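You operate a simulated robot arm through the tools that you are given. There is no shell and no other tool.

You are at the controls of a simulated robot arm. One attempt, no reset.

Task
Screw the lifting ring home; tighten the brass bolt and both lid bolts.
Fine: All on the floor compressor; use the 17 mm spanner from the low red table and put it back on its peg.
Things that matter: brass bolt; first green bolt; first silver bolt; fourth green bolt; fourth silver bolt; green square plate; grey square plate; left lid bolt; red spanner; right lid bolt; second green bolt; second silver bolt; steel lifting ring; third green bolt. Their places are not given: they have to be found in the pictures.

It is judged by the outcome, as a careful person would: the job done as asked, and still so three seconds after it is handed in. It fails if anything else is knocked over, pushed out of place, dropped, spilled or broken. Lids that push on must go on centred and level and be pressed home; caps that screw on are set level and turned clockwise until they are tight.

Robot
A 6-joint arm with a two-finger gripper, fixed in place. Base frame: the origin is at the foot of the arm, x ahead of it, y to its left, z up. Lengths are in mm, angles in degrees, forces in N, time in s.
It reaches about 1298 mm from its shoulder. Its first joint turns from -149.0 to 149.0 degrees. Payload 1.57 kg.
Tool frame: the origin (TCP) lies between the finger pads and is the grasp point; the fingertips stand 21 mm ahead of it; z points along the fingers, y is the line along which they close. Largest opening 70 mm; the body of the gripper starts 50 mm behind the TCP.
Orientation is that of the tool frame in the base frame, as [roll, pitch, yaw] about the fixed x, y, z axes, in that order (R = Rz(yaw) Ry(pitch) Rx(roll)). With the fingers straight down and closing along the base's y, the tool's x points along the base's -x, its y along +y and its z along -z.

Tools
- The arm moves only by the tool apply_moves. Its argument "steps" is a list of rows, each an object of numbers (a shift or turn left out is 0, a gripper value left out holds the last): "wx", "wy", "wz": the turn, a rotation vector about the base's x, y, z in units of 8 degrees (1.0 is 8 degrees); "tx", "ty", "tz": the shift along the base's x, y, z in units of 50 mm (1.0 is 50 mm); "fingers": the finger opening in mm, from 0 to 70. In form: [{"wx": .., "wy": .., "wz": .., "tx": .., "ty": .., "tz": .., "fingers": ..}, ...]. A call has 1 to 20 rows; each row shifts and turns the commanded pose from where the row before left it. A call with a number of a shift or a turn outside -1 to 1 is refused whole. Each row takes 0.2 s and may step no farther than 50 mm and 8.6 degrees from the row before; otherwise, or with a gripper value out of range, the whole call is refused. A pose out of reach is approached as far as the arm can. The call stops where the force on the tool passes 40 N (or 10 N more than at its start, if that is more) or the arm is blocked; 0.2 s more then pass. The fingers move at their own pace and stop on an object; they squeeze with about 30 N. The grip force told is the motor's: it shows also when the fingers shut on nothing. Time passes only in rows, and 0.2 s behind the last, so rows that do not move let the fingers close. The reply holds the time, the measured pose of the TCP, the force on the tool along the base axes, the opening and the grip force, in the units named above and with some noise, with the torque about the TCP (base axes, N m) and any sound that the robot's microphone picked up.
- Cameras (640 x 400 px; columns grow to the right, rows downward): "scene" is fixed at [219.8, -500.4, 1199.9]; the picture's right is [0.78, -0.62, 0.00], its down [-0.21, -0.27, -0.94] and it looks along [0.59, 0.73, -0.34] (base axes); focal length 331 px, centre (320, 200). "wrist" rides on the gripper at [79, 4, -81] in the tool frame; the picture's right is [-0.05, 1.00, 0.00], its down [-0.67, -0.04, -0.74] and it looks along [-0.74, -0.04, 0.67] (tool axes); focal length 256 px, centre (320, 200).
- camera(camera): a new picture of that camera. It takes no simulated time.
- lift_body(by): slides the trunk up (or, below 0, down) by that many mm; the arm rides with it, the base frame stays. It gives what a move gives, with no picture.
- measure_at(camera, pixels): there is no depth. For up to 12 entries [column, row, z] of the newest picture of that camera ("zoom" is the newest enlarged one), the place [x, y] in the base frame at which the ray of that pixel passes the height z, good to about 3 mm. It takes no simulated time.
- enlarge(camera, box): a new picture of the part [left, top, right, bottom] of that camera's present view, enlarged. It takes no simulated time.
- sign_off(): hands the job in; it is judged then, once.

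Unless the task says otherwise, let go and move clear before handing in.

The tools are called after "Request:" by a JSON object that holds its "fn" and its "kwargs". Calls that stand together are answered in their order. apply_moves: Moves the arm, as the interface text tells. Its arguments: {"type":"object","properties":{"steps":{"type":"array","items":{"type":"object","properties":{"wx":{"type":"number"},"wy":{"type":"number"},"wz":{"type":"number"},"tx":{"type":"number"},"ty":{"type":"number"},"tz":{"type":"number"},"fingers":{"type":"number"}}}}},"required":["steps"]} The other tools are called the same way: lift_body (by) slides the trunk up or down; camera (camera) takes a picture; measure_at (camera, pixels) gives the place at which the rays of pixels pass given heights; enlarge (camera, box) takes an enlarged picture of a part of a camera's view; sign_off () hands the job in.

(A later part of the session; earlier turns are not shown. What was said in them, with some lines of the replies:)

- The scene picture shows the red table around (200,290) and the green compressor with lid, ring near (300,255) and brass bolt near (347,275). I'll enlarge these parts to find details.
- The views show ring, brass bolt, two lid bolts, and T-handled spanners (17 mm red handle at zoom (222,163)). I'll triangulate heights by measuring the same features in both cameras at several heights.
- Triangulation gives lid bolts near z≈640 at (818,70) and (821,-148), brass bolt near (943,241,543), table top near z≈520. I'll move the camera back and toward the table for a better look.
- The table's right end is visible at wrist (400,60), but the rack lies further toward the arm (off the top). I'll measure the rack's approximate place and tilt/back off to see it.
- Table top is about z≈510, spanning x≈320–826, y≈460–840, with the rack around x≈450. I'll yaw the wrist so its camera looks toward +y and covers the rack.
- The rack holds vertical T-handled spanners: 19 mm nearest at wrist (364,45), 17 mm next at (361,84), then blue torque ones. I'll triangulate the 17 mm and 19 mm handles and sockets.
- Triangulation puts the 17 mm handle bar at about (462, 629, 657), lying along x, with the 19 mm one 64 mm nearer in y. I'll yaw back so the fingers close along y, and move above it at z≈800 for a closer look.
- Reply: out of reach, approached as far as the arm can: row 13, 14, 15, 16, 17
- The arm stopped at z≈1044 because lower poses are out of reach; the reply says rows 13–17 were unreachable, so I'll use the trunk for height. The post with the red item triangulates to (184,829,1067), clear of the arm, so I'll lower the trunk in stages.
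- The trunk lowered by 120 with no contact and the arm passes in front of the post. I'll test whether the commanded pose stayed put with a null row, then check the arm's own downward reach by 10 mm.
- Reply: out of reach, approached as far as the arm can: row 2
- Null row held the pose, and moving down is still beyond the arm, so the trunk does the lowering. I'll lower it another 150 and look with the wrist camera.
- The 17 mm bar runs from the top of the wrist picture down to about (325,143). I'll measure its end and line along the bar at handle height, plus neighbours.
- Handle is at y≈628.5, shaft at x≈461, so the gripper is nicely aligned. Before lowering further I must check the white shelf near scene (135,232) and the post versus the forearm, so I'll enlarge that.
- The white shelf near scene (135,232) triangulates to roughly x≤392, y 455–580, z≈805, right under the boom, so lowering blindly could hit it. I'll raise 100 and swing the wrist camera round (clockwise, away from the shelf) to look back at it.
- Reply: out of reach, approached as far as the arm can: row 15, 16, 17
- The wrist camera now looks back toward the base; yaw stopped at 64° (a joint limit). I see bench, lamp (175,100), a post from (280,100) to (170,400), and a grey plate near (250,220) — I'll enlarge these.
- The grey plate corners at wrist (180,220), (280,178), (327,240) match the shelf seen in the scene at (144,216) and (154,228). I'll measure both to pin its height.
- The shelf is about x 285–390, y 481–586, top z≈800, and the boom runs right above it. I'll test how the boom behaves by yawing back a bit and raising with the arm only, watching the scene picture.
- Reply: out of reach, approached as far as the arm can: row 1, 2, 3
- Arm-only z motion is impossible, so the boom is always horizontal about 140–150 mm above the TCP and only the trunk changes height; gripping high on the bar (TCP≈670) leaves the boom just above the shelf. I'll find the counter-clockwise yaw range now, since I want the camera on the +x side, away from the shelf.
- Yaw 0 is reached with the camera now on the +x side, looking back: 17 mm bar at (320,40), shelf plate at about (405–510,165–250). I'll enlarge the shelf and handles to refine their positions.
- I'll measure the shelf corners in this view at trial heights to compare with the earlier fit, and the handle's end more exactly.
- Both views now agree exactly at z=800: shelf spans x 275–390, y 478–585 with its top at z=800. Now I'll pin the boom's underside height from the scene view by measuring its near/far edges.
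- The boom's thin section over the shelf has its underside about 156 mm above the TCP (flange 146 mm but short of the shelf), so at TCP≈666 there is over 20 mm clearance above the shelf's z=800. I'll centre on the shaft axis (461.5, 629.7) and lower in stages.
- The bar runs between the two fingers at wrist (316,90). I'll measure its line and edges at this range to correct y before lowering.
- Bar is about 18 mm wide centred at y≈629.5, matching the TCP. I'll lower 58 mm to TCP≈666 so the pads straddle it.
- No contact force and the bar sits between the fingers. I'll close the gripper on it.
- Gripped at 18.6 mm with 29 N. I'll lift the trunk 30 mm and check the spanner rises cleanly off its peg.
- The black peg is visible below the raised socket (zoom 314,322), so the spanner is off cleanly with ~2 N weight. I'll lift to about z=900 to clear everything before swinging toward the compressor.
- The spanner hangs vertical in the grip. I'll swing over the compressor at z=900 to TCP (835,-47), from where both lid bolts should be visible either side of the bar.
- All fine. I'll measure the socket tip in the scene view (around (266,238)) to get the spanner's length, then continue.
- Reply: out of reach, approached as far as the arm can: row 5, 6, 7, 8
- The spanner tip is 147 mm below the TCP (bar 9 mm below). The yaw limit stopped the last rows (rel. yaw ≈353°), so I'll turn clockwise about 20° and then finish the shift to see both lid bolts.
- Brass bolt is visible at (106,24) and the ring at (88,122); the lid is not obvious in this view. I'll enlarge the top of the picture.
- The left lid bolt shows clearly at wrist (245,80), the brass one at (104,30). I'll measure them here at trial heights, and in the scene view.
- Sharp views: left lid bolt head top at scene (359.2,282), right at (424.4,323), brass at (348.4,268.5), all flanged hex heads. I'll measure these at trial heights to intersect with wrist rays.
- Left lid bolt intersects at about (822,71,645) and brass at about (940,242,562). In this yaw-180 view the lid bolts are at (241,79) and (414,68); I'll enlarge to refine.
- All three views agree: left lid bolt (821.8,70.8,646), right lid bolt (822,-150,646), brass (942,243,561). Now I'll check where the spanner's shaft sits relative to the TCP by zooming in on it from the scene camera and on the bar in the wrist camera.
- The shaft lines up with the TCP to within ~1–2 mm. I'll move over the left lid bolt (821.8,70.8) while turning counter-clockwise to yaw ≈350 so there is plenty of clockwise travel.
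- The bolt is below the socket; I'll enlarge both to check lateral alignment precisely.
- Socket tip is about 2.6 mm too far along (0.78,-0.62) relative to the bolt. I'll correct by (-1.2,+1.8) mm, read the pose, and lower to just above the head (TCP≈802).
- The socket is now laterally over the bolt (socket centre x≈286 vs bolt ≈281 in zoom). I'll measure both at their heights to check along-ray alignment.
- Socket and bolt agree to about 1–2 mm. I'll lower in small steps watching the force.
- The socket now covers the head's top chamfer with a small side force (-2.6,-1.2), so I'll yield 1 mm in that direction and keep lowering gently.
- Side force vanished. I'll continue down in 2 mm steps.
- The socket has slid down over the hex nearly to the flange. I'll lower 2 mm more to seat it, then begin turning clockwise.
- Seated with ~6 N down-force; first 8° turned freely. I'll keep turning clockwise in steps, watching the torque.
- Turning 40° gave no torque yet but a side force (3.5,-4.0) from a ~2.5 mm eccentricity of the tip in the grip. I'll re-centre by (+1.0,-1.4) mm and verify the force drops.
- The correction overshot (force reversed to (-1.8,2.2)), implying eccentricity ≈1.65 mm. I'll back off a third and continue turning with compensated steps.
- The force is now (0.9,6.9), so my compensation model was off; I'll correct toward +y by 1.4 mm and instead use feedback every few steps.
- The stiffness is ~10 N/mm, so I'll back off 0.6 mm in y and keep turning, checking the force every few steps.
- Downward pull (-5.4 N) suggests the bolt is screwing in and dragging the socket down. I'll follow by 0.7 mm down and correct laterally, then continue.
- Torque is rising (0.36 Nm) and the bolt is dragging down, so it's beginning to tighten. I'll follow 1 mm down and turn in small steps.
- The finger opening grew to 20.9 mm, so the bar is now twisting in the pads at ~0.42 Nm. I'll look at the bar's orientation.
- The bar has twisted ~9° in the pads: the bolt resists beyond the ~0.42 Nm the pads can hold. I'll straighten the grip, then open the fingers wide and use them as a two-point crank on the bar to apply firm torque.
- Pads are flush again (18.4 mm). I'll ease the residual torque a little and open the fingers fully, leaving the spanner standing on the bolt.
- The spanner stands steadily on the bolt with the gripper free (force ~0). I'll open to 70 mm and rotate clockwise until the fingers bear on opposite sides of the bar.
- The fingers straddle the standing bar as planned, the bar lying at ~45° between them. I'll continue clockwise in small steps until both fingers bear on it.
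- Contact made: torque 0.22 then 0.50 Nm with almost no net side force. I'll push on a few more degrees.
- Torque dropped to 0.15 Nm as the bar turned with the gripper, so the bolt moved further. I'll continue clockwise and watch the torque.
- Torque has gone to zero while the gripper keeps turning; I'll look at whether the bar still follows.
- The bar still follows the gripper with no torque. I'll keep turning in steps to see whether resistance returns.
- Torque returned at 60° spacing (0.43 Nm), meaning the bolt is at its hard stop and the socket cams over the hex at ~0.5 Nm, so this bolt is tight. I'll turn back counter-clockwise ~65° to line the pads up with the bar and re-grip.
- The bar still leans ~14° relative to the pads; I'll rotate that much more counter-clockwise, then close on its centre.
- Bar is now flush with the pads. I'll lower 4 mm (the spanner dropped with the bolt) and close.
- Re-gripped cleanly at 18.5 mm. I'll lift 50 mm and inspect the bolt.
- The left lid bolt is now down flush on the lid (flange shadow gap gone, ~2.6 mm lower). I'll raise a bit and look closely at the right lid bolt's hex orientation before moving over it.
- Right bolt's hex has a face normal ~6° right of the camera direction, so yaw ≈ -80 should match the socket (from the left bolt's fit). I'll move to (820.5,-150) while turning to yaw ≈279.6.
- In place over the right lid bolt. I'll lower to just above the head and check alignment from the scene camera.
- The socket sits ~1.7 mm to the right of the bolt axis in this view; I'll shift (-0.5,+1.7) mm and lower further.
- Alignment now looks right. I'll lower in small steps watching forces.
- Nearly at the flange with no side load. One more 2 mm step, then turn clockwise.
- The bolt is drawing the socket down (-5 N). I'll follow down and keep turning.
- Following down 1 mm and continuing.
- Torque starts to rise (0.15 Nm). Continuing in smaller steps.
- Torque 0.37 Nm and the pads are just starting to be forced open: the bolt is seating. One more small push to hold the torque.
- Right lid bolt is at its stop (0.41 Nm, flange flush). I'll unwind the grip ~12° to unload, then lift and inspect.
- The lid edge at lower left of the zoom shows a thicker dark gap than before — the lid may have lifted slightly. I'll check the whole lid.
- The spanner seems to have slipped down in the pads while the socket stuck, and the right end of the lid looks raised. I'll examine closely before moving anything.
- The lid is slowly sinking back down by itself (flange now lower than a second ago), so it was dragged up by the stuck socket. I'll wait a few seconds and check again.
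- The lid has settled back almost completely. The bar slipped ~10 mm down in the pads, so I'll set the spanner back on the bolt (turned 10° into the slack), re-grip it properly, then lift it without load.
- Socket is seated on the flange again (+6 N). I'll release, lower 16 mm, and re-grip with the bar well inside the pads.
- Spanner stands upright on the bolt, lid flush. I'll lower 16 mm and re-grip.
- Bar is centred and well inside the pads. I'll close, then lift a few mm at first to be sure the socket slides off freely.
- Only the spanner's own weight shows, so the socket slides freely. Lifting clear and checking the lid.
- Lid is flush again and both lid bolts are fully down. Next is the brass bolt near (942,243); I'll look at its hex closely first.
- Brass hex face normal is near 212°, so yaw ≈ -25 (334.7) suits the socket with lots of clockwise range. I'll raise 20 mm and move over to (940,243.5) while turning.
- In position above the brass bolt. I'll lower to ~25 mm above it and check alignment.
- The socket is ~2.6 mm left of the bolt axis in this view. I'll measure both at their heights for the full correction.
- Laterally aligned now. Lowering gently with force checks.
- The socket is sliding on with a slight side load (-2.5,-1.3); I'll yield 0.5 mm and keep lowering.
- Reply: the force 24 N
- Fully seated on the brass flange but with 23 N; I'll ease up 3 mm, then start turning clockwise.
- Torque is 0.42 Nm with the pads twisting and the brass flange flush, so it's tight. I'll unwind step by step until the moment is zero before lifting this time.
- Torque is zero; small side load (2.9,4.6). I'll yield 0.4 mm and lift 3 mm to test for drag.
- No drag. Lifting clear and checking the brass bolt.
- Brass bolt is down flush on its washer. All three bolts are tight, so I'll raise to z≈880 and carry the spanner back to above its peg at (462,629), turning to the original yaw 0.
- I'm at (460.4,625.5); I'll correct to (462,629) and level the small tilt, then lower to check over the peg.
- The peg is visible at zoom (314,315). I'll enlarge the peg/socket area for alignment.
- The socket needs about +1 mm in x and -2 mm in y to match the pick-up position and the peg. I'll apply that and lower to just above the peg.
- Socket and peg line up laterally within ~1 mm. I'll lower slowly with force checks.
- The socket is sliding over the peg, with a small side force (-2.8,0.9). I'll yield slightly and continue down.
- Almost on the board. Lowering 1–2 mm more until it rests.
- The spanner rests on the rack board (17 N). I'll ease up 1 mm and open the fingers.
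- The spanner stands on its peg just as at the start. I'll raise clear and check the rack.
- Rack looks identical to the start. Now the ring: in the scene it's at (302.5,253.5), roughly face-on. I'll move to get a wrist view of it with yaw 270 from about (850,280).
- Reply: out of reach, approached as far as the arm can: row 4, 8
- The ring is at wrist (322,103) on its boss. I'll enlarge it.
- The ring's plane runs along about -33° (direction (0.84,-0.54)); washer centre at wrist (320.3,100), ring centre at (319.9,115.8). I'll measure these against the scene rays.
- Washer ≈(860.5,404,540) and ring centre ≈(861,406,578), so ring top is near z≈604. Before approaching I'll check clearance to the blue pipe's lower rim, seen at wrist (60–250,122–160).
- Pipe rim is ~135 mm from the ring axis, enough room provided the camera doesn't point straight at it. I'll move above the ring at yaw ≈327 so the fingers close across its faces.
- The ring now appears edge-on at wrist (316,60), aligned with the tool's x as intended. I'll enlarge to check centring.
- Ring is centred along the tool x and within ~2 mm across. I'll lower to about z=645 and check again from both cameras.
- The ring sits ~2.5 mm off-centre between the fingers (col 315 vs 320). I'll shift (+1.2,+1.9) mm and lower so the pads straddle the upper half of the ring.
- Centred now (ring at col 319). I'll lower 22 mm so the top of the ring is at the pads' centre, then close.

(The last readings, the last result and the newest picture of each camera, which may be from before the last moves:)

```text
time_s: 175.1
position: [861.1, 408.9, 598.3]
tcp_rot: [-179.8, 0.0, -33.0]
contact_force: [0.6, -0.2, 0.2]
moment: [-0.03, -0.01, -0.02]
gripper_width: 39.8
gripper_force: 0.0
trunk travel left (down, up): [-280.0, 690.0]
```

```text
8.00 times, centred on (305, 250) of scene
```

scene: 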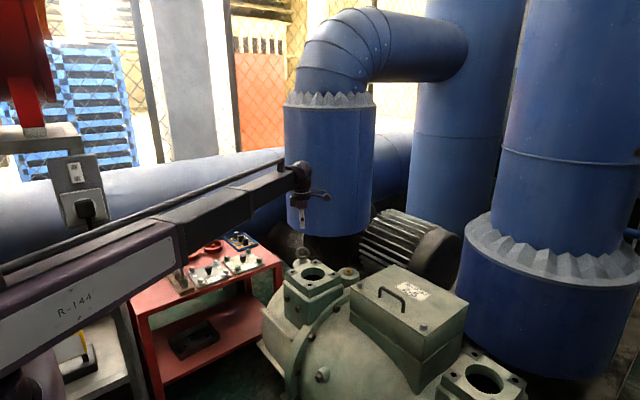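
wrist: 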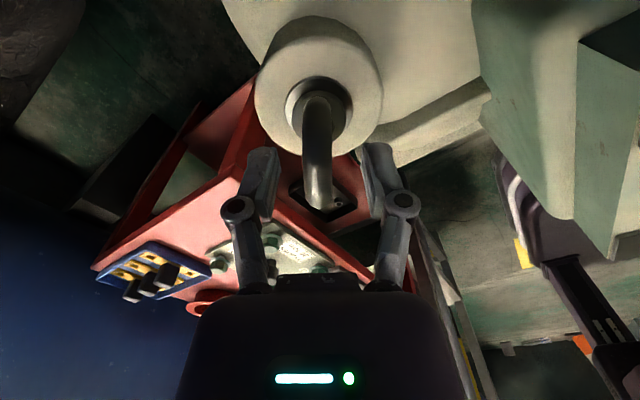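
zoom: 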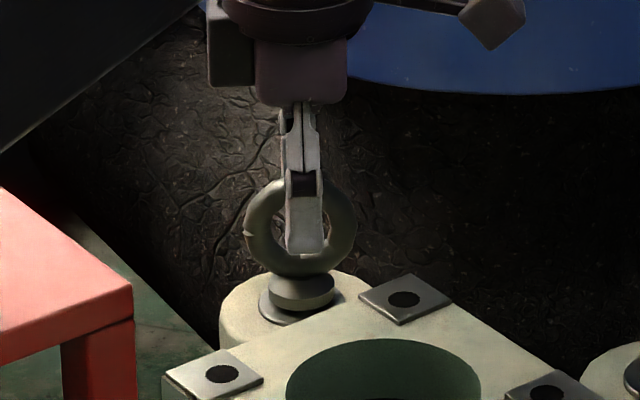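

The fingers are ~2 mm off along the ring's plane (306 vs 300 in zoom). I'll shift (-1.7,+1.1) mm and close gently.

Request:
{"fn": "apply_moves", "kwargs": {"steps": [{"tx": -0.034, "ty": 0.022}, {}, {"fingers": 22}, {}, {"fingers": 5}, {}, {}]}}

Request:
{"fn": "camera", "kwargs": {"camera": "wrist"}}

Request:
{"fn": "enlarge", "kwargs": {"camera": "scene", "box": [280, 225, 330, 275]}}

```text
time_s: 176.7
position: [858.5, 410.7, 599.1]
tcp_rot: [-179.8, 0.1, -32.9]
contact_force: [3.7, 4.9, 3.0]
moment: [0.01, -0.03, -0.03]
gripper_width: 12.0
gripper_force: 31.6
trunk travel left (down, up): [-280.0, 690.0]
```

```text
taken
```

wrist: 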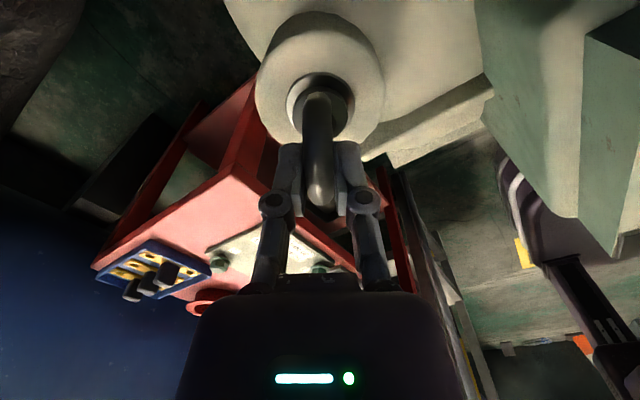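

```text
8.00 times, centred on (305, 250) of scene
```

zoom: 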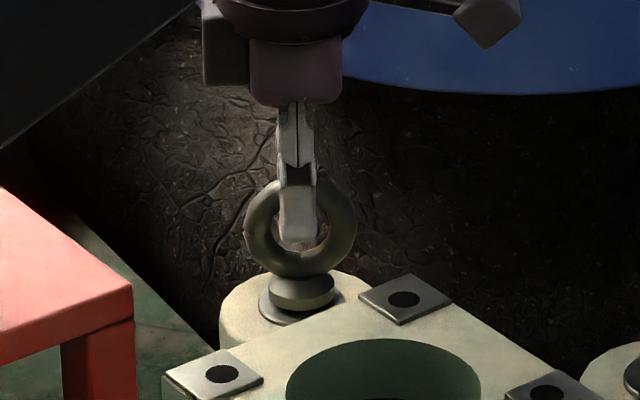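

Gripped at 12 mm. A small side load (3.7,4.9) remains; I'll ease 0.6 mm that way and start turning clockwise.

Request:
{"fn": "apply_moves", "kwargs": {"steps": [{"tx": 0.007, "ty": 0.011}, {}, {"wz": -1}, {"wz": -1}, {}]}}

```text
time_s: 177.9
position: [858.7, 410.7, 597.7]
tcp_rot: [-179.8, 0.1, -48.9]
contact_force: [6.2, 10.0, 0.7]
moment: [-0.14, -0.14, -0.02]
gripper_width: 12.0
gripper_force: 32.1
trunk travel left (down, up): [-280.0, 690.0]
```

Request:
{"fn": "apply_moves", "kwargs": {"steps": [{"tx": 0.01, "ty": 0.016}, {}, {}]}}

```text
time_s: 178.7
position: [859.0, 411.3, 599.1]
tcp_rot: [-179.9, 0.0, -49.0]
contact_force: [-2.1, 6.5, -1.8]
moment: [-0.1, -0.04, 0.02]
gripper_width: 12.0
gripper_force: 32.1
trunk travel left (down, up): [-280.0, 690.0]
```

Request:
{"fn": "apply_moves", "kwargs": {"steps": [{"tx": -0.002, "ty": 0.013}, {}, {"wz": -1}, {"wz": -1}, {}]}}

Request:
{"fn": "enlarge", "kwargs": {"camera": "scene", "box": [280, 225, 330, 275]}}

```text
time_s: 179.9
position: [858.8, 411.4, 598.9]
tcp_rot: [-179.9, -0.1, -65.1]
contact_force: [-2.7, -10.1, -9.0]
moment: [0.52, 0.25, -0.02]
gripper_width: 12.2
gripper_force: 32.2
trunk travel left (down, up): [-280.0, 690.0]
```

```text
8.00 times, centred on (305, 250) of scene
```

zoom: 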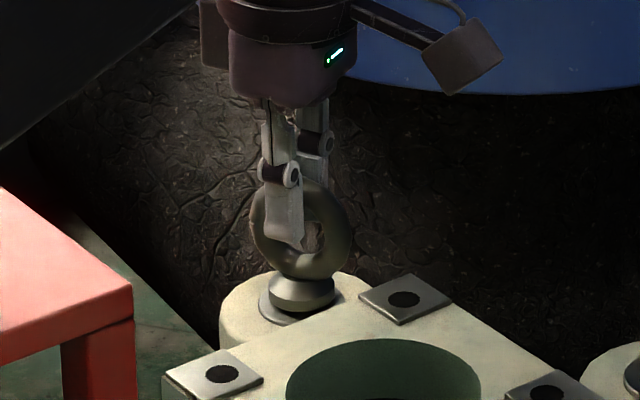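

The ring turned with the gripper and is being drawn down, but my TCP has drifted ~3–4 mm off its axis (best estimate (860,408.6)). I'll open, re-centre, and re-grip.

Request:
{"fn": "apply_moves", "kwargs": {"steps": [{"fingers": 30}, {}, {"tx": 0.03, "ty": -0.056}, {}, {}]}}

Request:
{"fn": "camera", "kwargs": {"camera": "wrist"}}

Request:
{"fn": "enlarge", "kwargs": {"camera": "scene", "box": [280, 225, 330, 275]}}

```text
time_s: 181.1
position: [860.0, 408.4, 598.6]
tcp_rot: [-179.8, 0.2, -65.0]
contact_force: [0.7, 0.8, 0.2]
moment: [-0.03, 0.01, -0.02]
gripper_width: 30.0
gripper_force: 0.0
trunk travel left (down, up): [-280.0, 690.0]
```

```text
taken
```

wrist: 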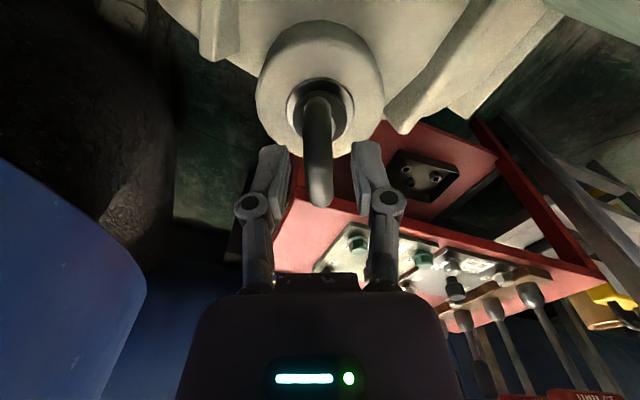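

```text
8.00 times, centred on (305, 250) of scene
```

zoom: 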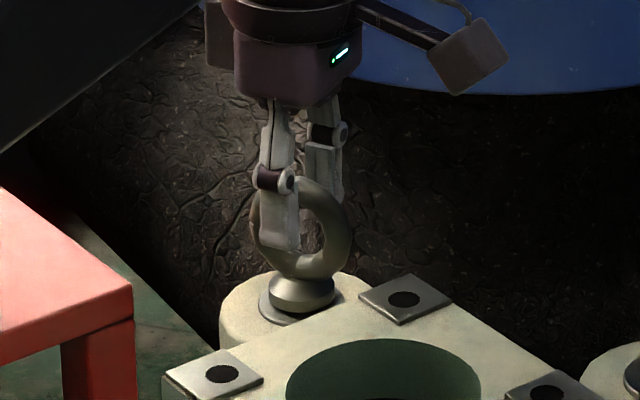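

Ring is centred between the fingers again (col ≈319–321). Closing and turning.

Request:
{"fn": "apply_moves", "kwargs": {"steps": [{"fingers": 18}, {"fingers": 5}, {}, {}]}}

Request:
{"fn": "apply_moves", "kwargs": {"steps": [{"wz": -1}, {"wz": -1}, {}]}}

```text
time_s: 182.1
position: [860.4, 409.2, 598.8]
tcp_rot: [-179.8, 0.1, -65.0]
contact_force: [2.9, 1.9, 1.6]
moment: [0.0, -0.02, -0.01]
gripper_width: 12.1
gripper_force: 31.8
trunk travel left (down, up): [-280.0, 690.0]
```

```text
time_s: 182.9
position: [860.4, 408.0, 598.2]
tcp_rot: [-180.0, 0.1, -81.0]
contact_force: [-6.4, -4.1, -6.1]
moment: [0.35, 0.08, 0.02]
gripper_width: 12.1
gripper_force: 31.5
trunk travel left (down, up): [-280.0, 690.0]
```

Request:
{"fn": "lift_body", "kwargs": {"by": -1}}

Request:
{"fn": "apply_moves", "kwargs": {"steps": [{"tx": -0.01, "ty": -0.006}, {"wz": -1}, {"wz": -1}, {}]}}

```text
time_s: 183.4
position: [860.6, 409.6, 598.0]
tcp_rot: [-179.8, 0.2, -80.9]
contact_force: [-6.5, -4.1, 1.0]
moment: [-0.04, 0.09, 0.0]
gripper_width: 12.1
gripper_force: 32.1
trunk travel left (down, up): [-279.0, 691.0]
```

```text
time_s: 184.4
position: [859.9, 408.7, 597.8]
tcp_rot: [-179.8, 0.1, -97.0]
contact_force: [-7.7, 1.1, -1.0]
moment: [-0.18, 0.04, 0.02]
gripper_width: 11.6
gripper_force: 31.8
trunk travel left (down, up): [-279.0, 691.0]
```

Request:
{"fn": "apply_moves", "kwargs": {"steps": [{"tx": -0.012, "ty": 0.002}, {"wz": -1}, {"wz": -1}, {}]}}

Request:
{"fn": "lift_body", "kwargs": {"by": -1}}

```text
time_s: 185.4
position: [860.0, 408.6, 598.2]
tcp_rot: [-179.8, 0.1, -112.9]
contact_force: [-8.0, -2.8, -7.8]
moment: [0.77, -0.28, 0.01]
gripper_width: 12.2
gripper_force: 31.7
trunk travel left (down, up): [-279.0, 691.0]
```

```text
time_s: 185.9
position: [859.3, 408.9, 596.5]
tcp_rot: [-179.8, 0.1, -113.0]
contact_force: [-6.9, -1.5, 0.1]
moment: [-0.09, 0.06, 0.01]
gripper_width: 12.1
gripper_force: 31.9
trunk travel left (down, up): [-278.0, 692.0]
```

Request:
{"fn": "apply_moves", "kwargs": {"steps": [{"tx": -0.008, "ty": -0.002}, {"wz": -1}, {"wz": -1}, {}]}}

Request:
{"fn": "lift_body", "kwargs": {"by": -1}}

Request:
{"fn": "apply_moves", "kwargs": {"steps": [{"wz": -1}, {"wz": -1}, {}]}}

Request:
{"fn": "enlarge", "kwargs": {"camera": "scene", "box": [280, 225, 330, 275]}}

```text
time_s: 186.9
position: [859.3, 409.0, 596.7]
tcp_rot: [-179.8, 0.1, -129.0]
contact_force: [-8.8, -0.5, -3.6]
moment: [-0.04, 0.03, 0.0]
gripper_width: 12.1
gripper_force: 31.9
trunk travel left (down, up): [-278.0, 692.0]
```

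```text
time_s: 187.4
position: [859.5, 408.6, 596.9]
tcp_rot: [-179.9, 0.1, -128.8]
contact_force: [-6.7, 2.0, 5.8]
moment: [-0.51, 0.49, 0.01]
gripper_width: 11.9
gripper_force: 32.4
trunk travel left (down, up): [-277.0, 693.0]
```

```text
time_s: 188.2
position: [859.6, 409.7, 595.2]
tcp_rot: [-179.8, 0.1, -145.0]
contact_force: [-6.0, 4.0, 3.0]
moment: [-0.09, 0.12, -0.03]
gripper_width: 12.0
gripper_force: 31.9
trunk travel left (down, up): [-277.0, 693.0]
```

```text
8.00 times, centred on (305, 250) of scene
```

zoom: 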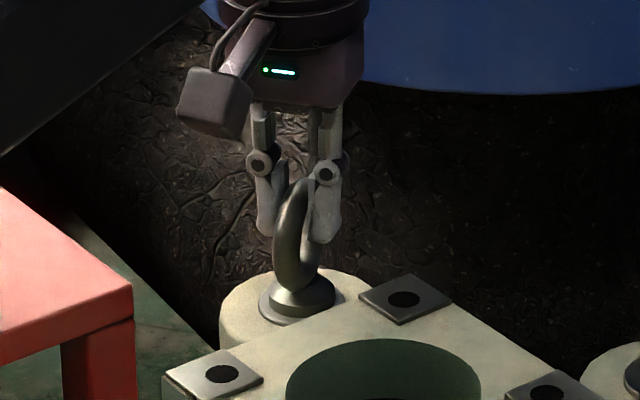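

The ring follows and its collar is approaching the washer. Continuing clockwise.

Request:
{"fn": "apply_moves", "kwargs": {"steps": [{"tx": -0.006, "ty": 0.004}, {"wz": -1}, {"wz": -1}, {}]}}

Request:
{"fn": "apply_moves", "kwargs": {"steps": [{"wz": -1}, {"wz": -1}, {}]}}

```text
time_s: 189.2
position: [858.4, 409.0, 594.5]
tcp_rot: [-179.8, 0.1, -161.0]
contact_force: [-8.5, 5.6, -0.3]
moment: [0.32, -0.36, 0.71]
gripper_width: 16.3
gripper_force: 32.5
trunk travel left (down, up): [-277.0, 693.0]
```

```text
time_s: 190.0
position: [858.1, 408.4, 596.1]
tcp_rot: [-179.8, 0.0, -177.0]
contact_force: [-13.8, 2.3, -3.0]
moment: [-0.42, 0.44, 1.03]
gripper_width: 22.9
gripper_force: 31.7
trunk travel left (down, up): [-277.0, 693.0]
```

Torque jumped to 0.7–1.0 Nm and the pads twisted on the ring: it has come up hard against its seat. I'll check the view, then unwind.

Request:
{"fn": "enlarge", "kwargs": {"camera": "scene", "box": [280, 225, 330, 275]}}

Request:
{"fn": "camera", "kwargs": {"camera": "wrist"}}

```text
8.00 times, centred on (305, 250) of scene
```

zoom: 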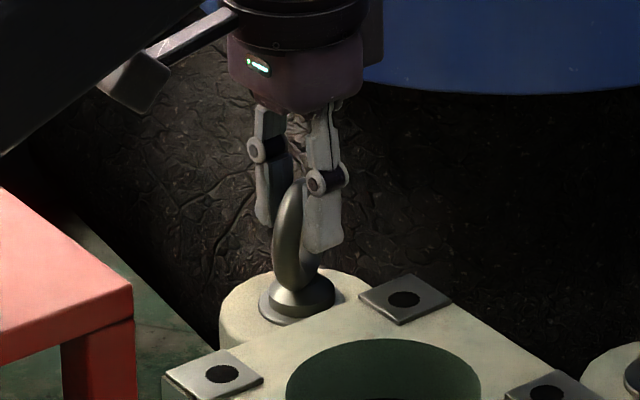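

```text
taken
```

wrist: 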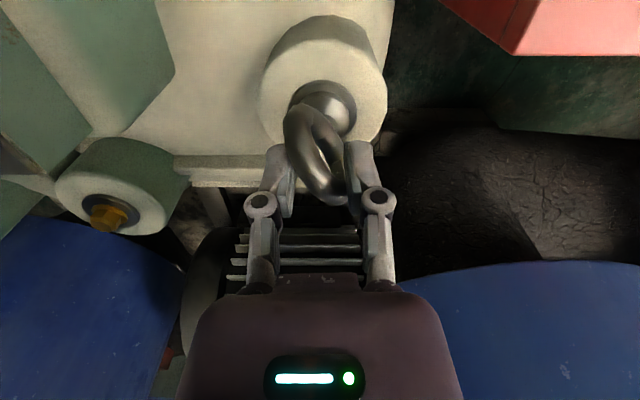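

Collar is down on the washer. I'll turn back ~25° so the pads are parallel to the ring, open, and lift away.

Request:
{"fn": "apply_moves", "kwargs": {"steps": [{"wz": 1}, {"wz": 1}, {"wz": 1}, {}, {}]}}

Request:
{"fn": "apply_moves", "kwargs": {"steps": [{"fingers": 25}, {"fingers": 45}, {}, {}]}}

Request:
{"fn": "camera", "kwargs": {"camera": "wrist"}}

```text
time_s: 191.2
position: [860.1, 410.9, 596.4]
tcp_rot: [-179.9, 0.3, -152.8]
contact_force: [9.6, 21.1, 5.8]
moment: [0.36, -0.42, 0.55]
gripper_width: 14.0
gripper_force: 32.5
trunk travel left (down, up): [-277.0, 693.0]
```

```text
time_s: 192.2
position: [859.3, 409.1, 596.1]
tcp_rot: [-179.8, 0.2, -152.9]
contact_force: [-0.2, 0.9, 0.5]
moment: [0.04, 0.01, 0.0]
gripper_width: 44.9
gripper_force: 0.1
trunk travel left (down, up): [-277.0, 693.0]
```

```text
taken
```

wrist: 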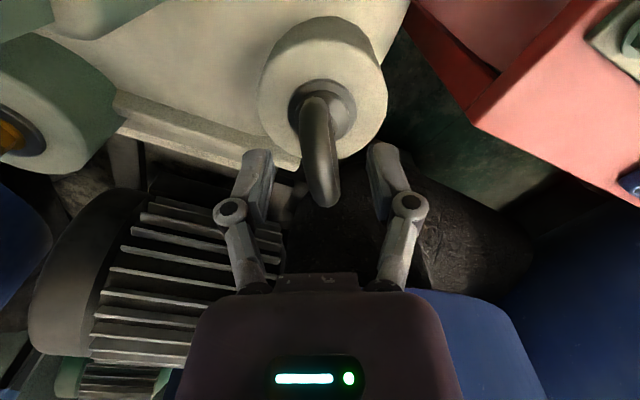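

The gripper is free of the ring. Lifting clear and inspecting the ring's seating.

Request:
{"fn": "lift_body", "kwargs": {"by": 50}}

Request:
{"fn": "lift_body", "kwargs": {"by": 170}}

Request:
{"fn": "enlarge", "kwargs": {"camera": "scene", "box": [280, 235, 344, 275]}}

Request:
{"fn": "camera", "kwargs": {"camera": "wrist"}}

```text
time_s: 193.2
position: [859.6, 408.5, 646.7]
tcp_rot: [-179.7, 0.0, -152.9]
contact_force: [0.2, 0.0, 0.5]
moment: [0.0, -0.01, 0.03]
gripper_width: 45.3
gripper_force: 0.0
trunk travel left (down, up): [-327.0, 643.0]
```

```text
time_s: 195.1
position: [860.3, 408.5, 816.3]
tcp_rot: [-179.9, 0.1, -152.9]
contact_force: [-0.6, 0.2, -0.8]
moment: [-0.05, -0.01, 0.04]
gripper_width: 44.9
gripper_force: 0.1
trunk travel left (down, up): [-497.0, 473.0]
```

```text
10.00 times, centred on (312, 255) of scene
```

zoom: 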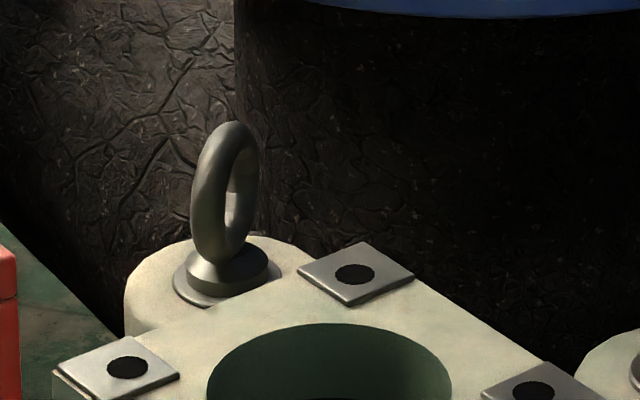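

```text
taken
```

wrist: 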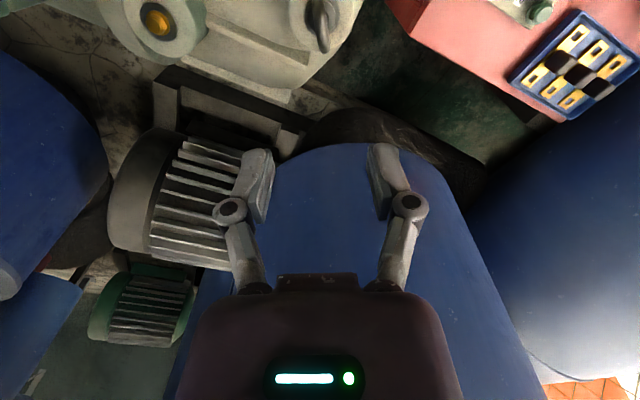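

I'll zoom in closely on the collar/washer contact, and look again at all bolts.

Request:
{"fn": "enlarge", "kwargs": {"camera": "scene", "box": [292, 254, 316, 269]}}

Request:
{"fn": "enlarge", "kwargs": {"camera": "wrist", "box": [280, 0, 376, 60]}}

```text
16.00 times, centred on (304, 262) of scene
```

zoom: 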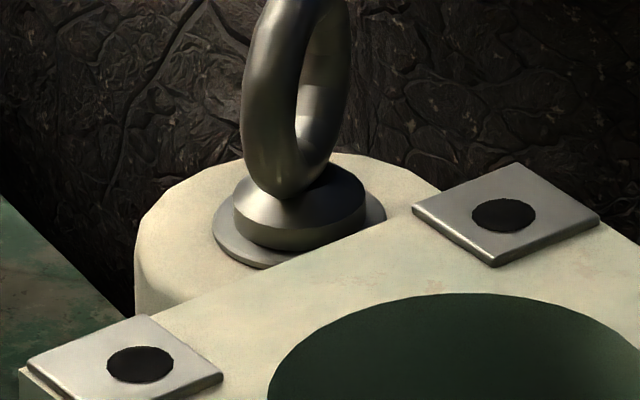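

```text
6.67 times, centred on (328, 30) of wrist
```

zoom: 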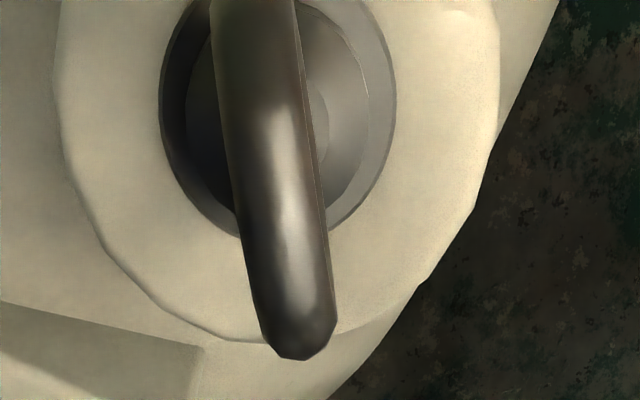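

The collar sits flush on its washer, so the ring is home. I'll raise the arm well clear and do a final check of all items.

Request:
{"fn": "lift_body", "kwargs": {"by": 180}}

Request:
{"fn": "camera", "kwargs": {"camera": "scene"}}

Request:
{"fn": "enlarge", "kwargs": {"camera": "scene", "box": [260, 230, 480, 370]}}

Request:
{"fn": "enlarge", "kwargs": {"camera": "scene", "box": [110, 200, 290, 310]}}

Request:
{"fn": "enlarge", "kwargs": {"camera": "scene", "box": [330, 258, 450, 340]}}

```text
time_s: 197.1
position: [859.8, 409.8, 996.2]
tcp_rot: [-179.8, 0.2, -152.8]
contact_force: [0.4, 0.0, -0.9]
moment: [-0.01, -0.01, 0.03]
gripper_width: 45.3
gripper_force: 0.1
trunk travel left (down, up): [-677.0, 293.0]
```

```text
taken
```

scene: 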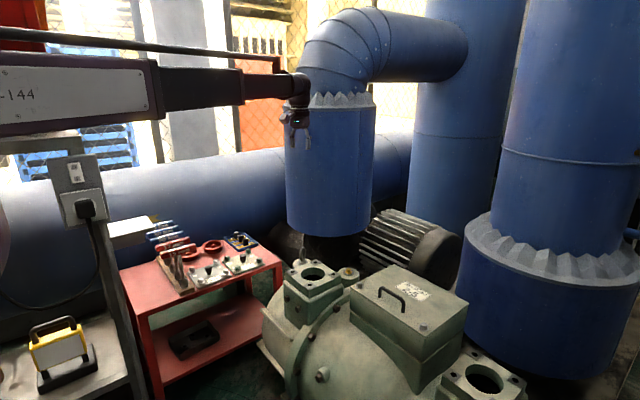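

```text
2.86 times, centred on (370, 300) of scene
```

zoom: 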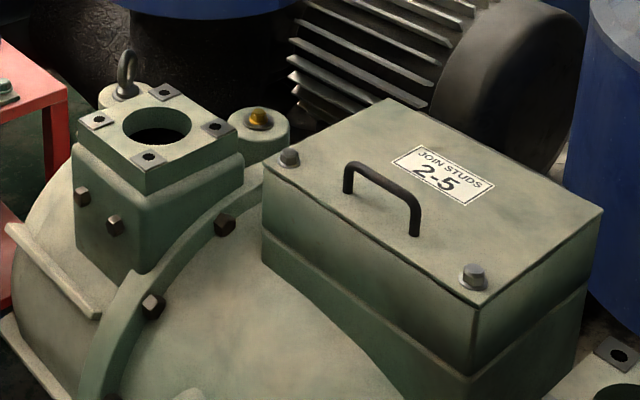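

```text
3.56 times, centred on (200, 255) of scene
```

zoom: 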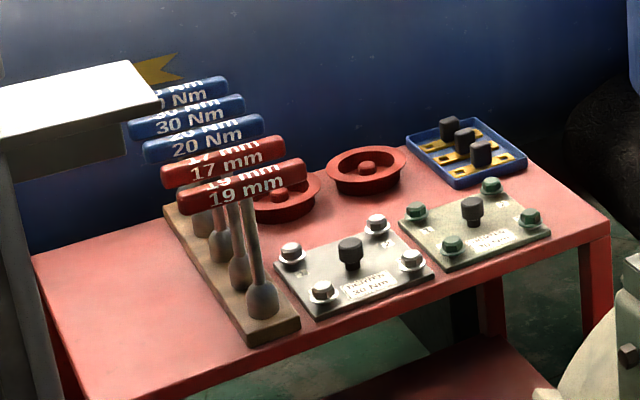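

```text
4.88 times, centred on (390, 299) of scene
```

zoom: 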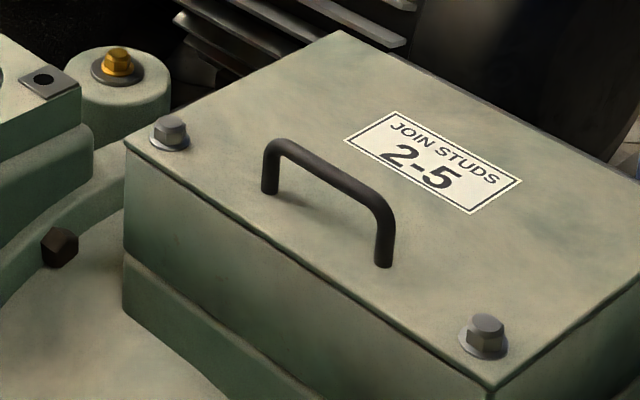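

All checks look good: both lid bolts and the brass bolt are flush and tight, the lifting ring is seated, the lid is flush, the 17 mm spanner is back on its peg, and the arm is clear. Handing in.

Request:
{"fn": "sign_off", "kwargs": {}}

```text
The job is handed in.
```

The job is handed in. The lifting ring is screwed home, the brass bolt and both lid bolts are tight, and the 17 mm spanner is back on its peg.

| Part | Highest torque seen | Seating in the last pictures |
|---|---|---|
| Left lid bolt | about 0.5 Nm | flange flush on the lid |
| Right lid bolt | 0.41 Nm | flange flush on the lid |
| Brass bolt | 0.42 Nm | flange flush on its washer |
| Lifting ring | about 1.0 Nm | collar flush on its washer |

- **Torque on the bolts:** the right lid bolt and the brass bolt were turned only until the spanner bar began to twist in the gripper. On the left lid bolt I pushed harder; the socket slipped round the bolt head at about 0.5 Nm. By the pictures it ended at nearly the same turn as the right one, so I took both as being at their stops.
- **Lid lifted briefly:** when I first pulled the spanner off the right lid bolt, the socket stuck and raised the front of the lid by about 5 mm. The lid sank back on its own within about ten seconds. In the final pictures it sits flush with both bolts down.

The table, plates and other spanners looked unchanged in the final pictures, and the arm was clear of everything when I handed in.
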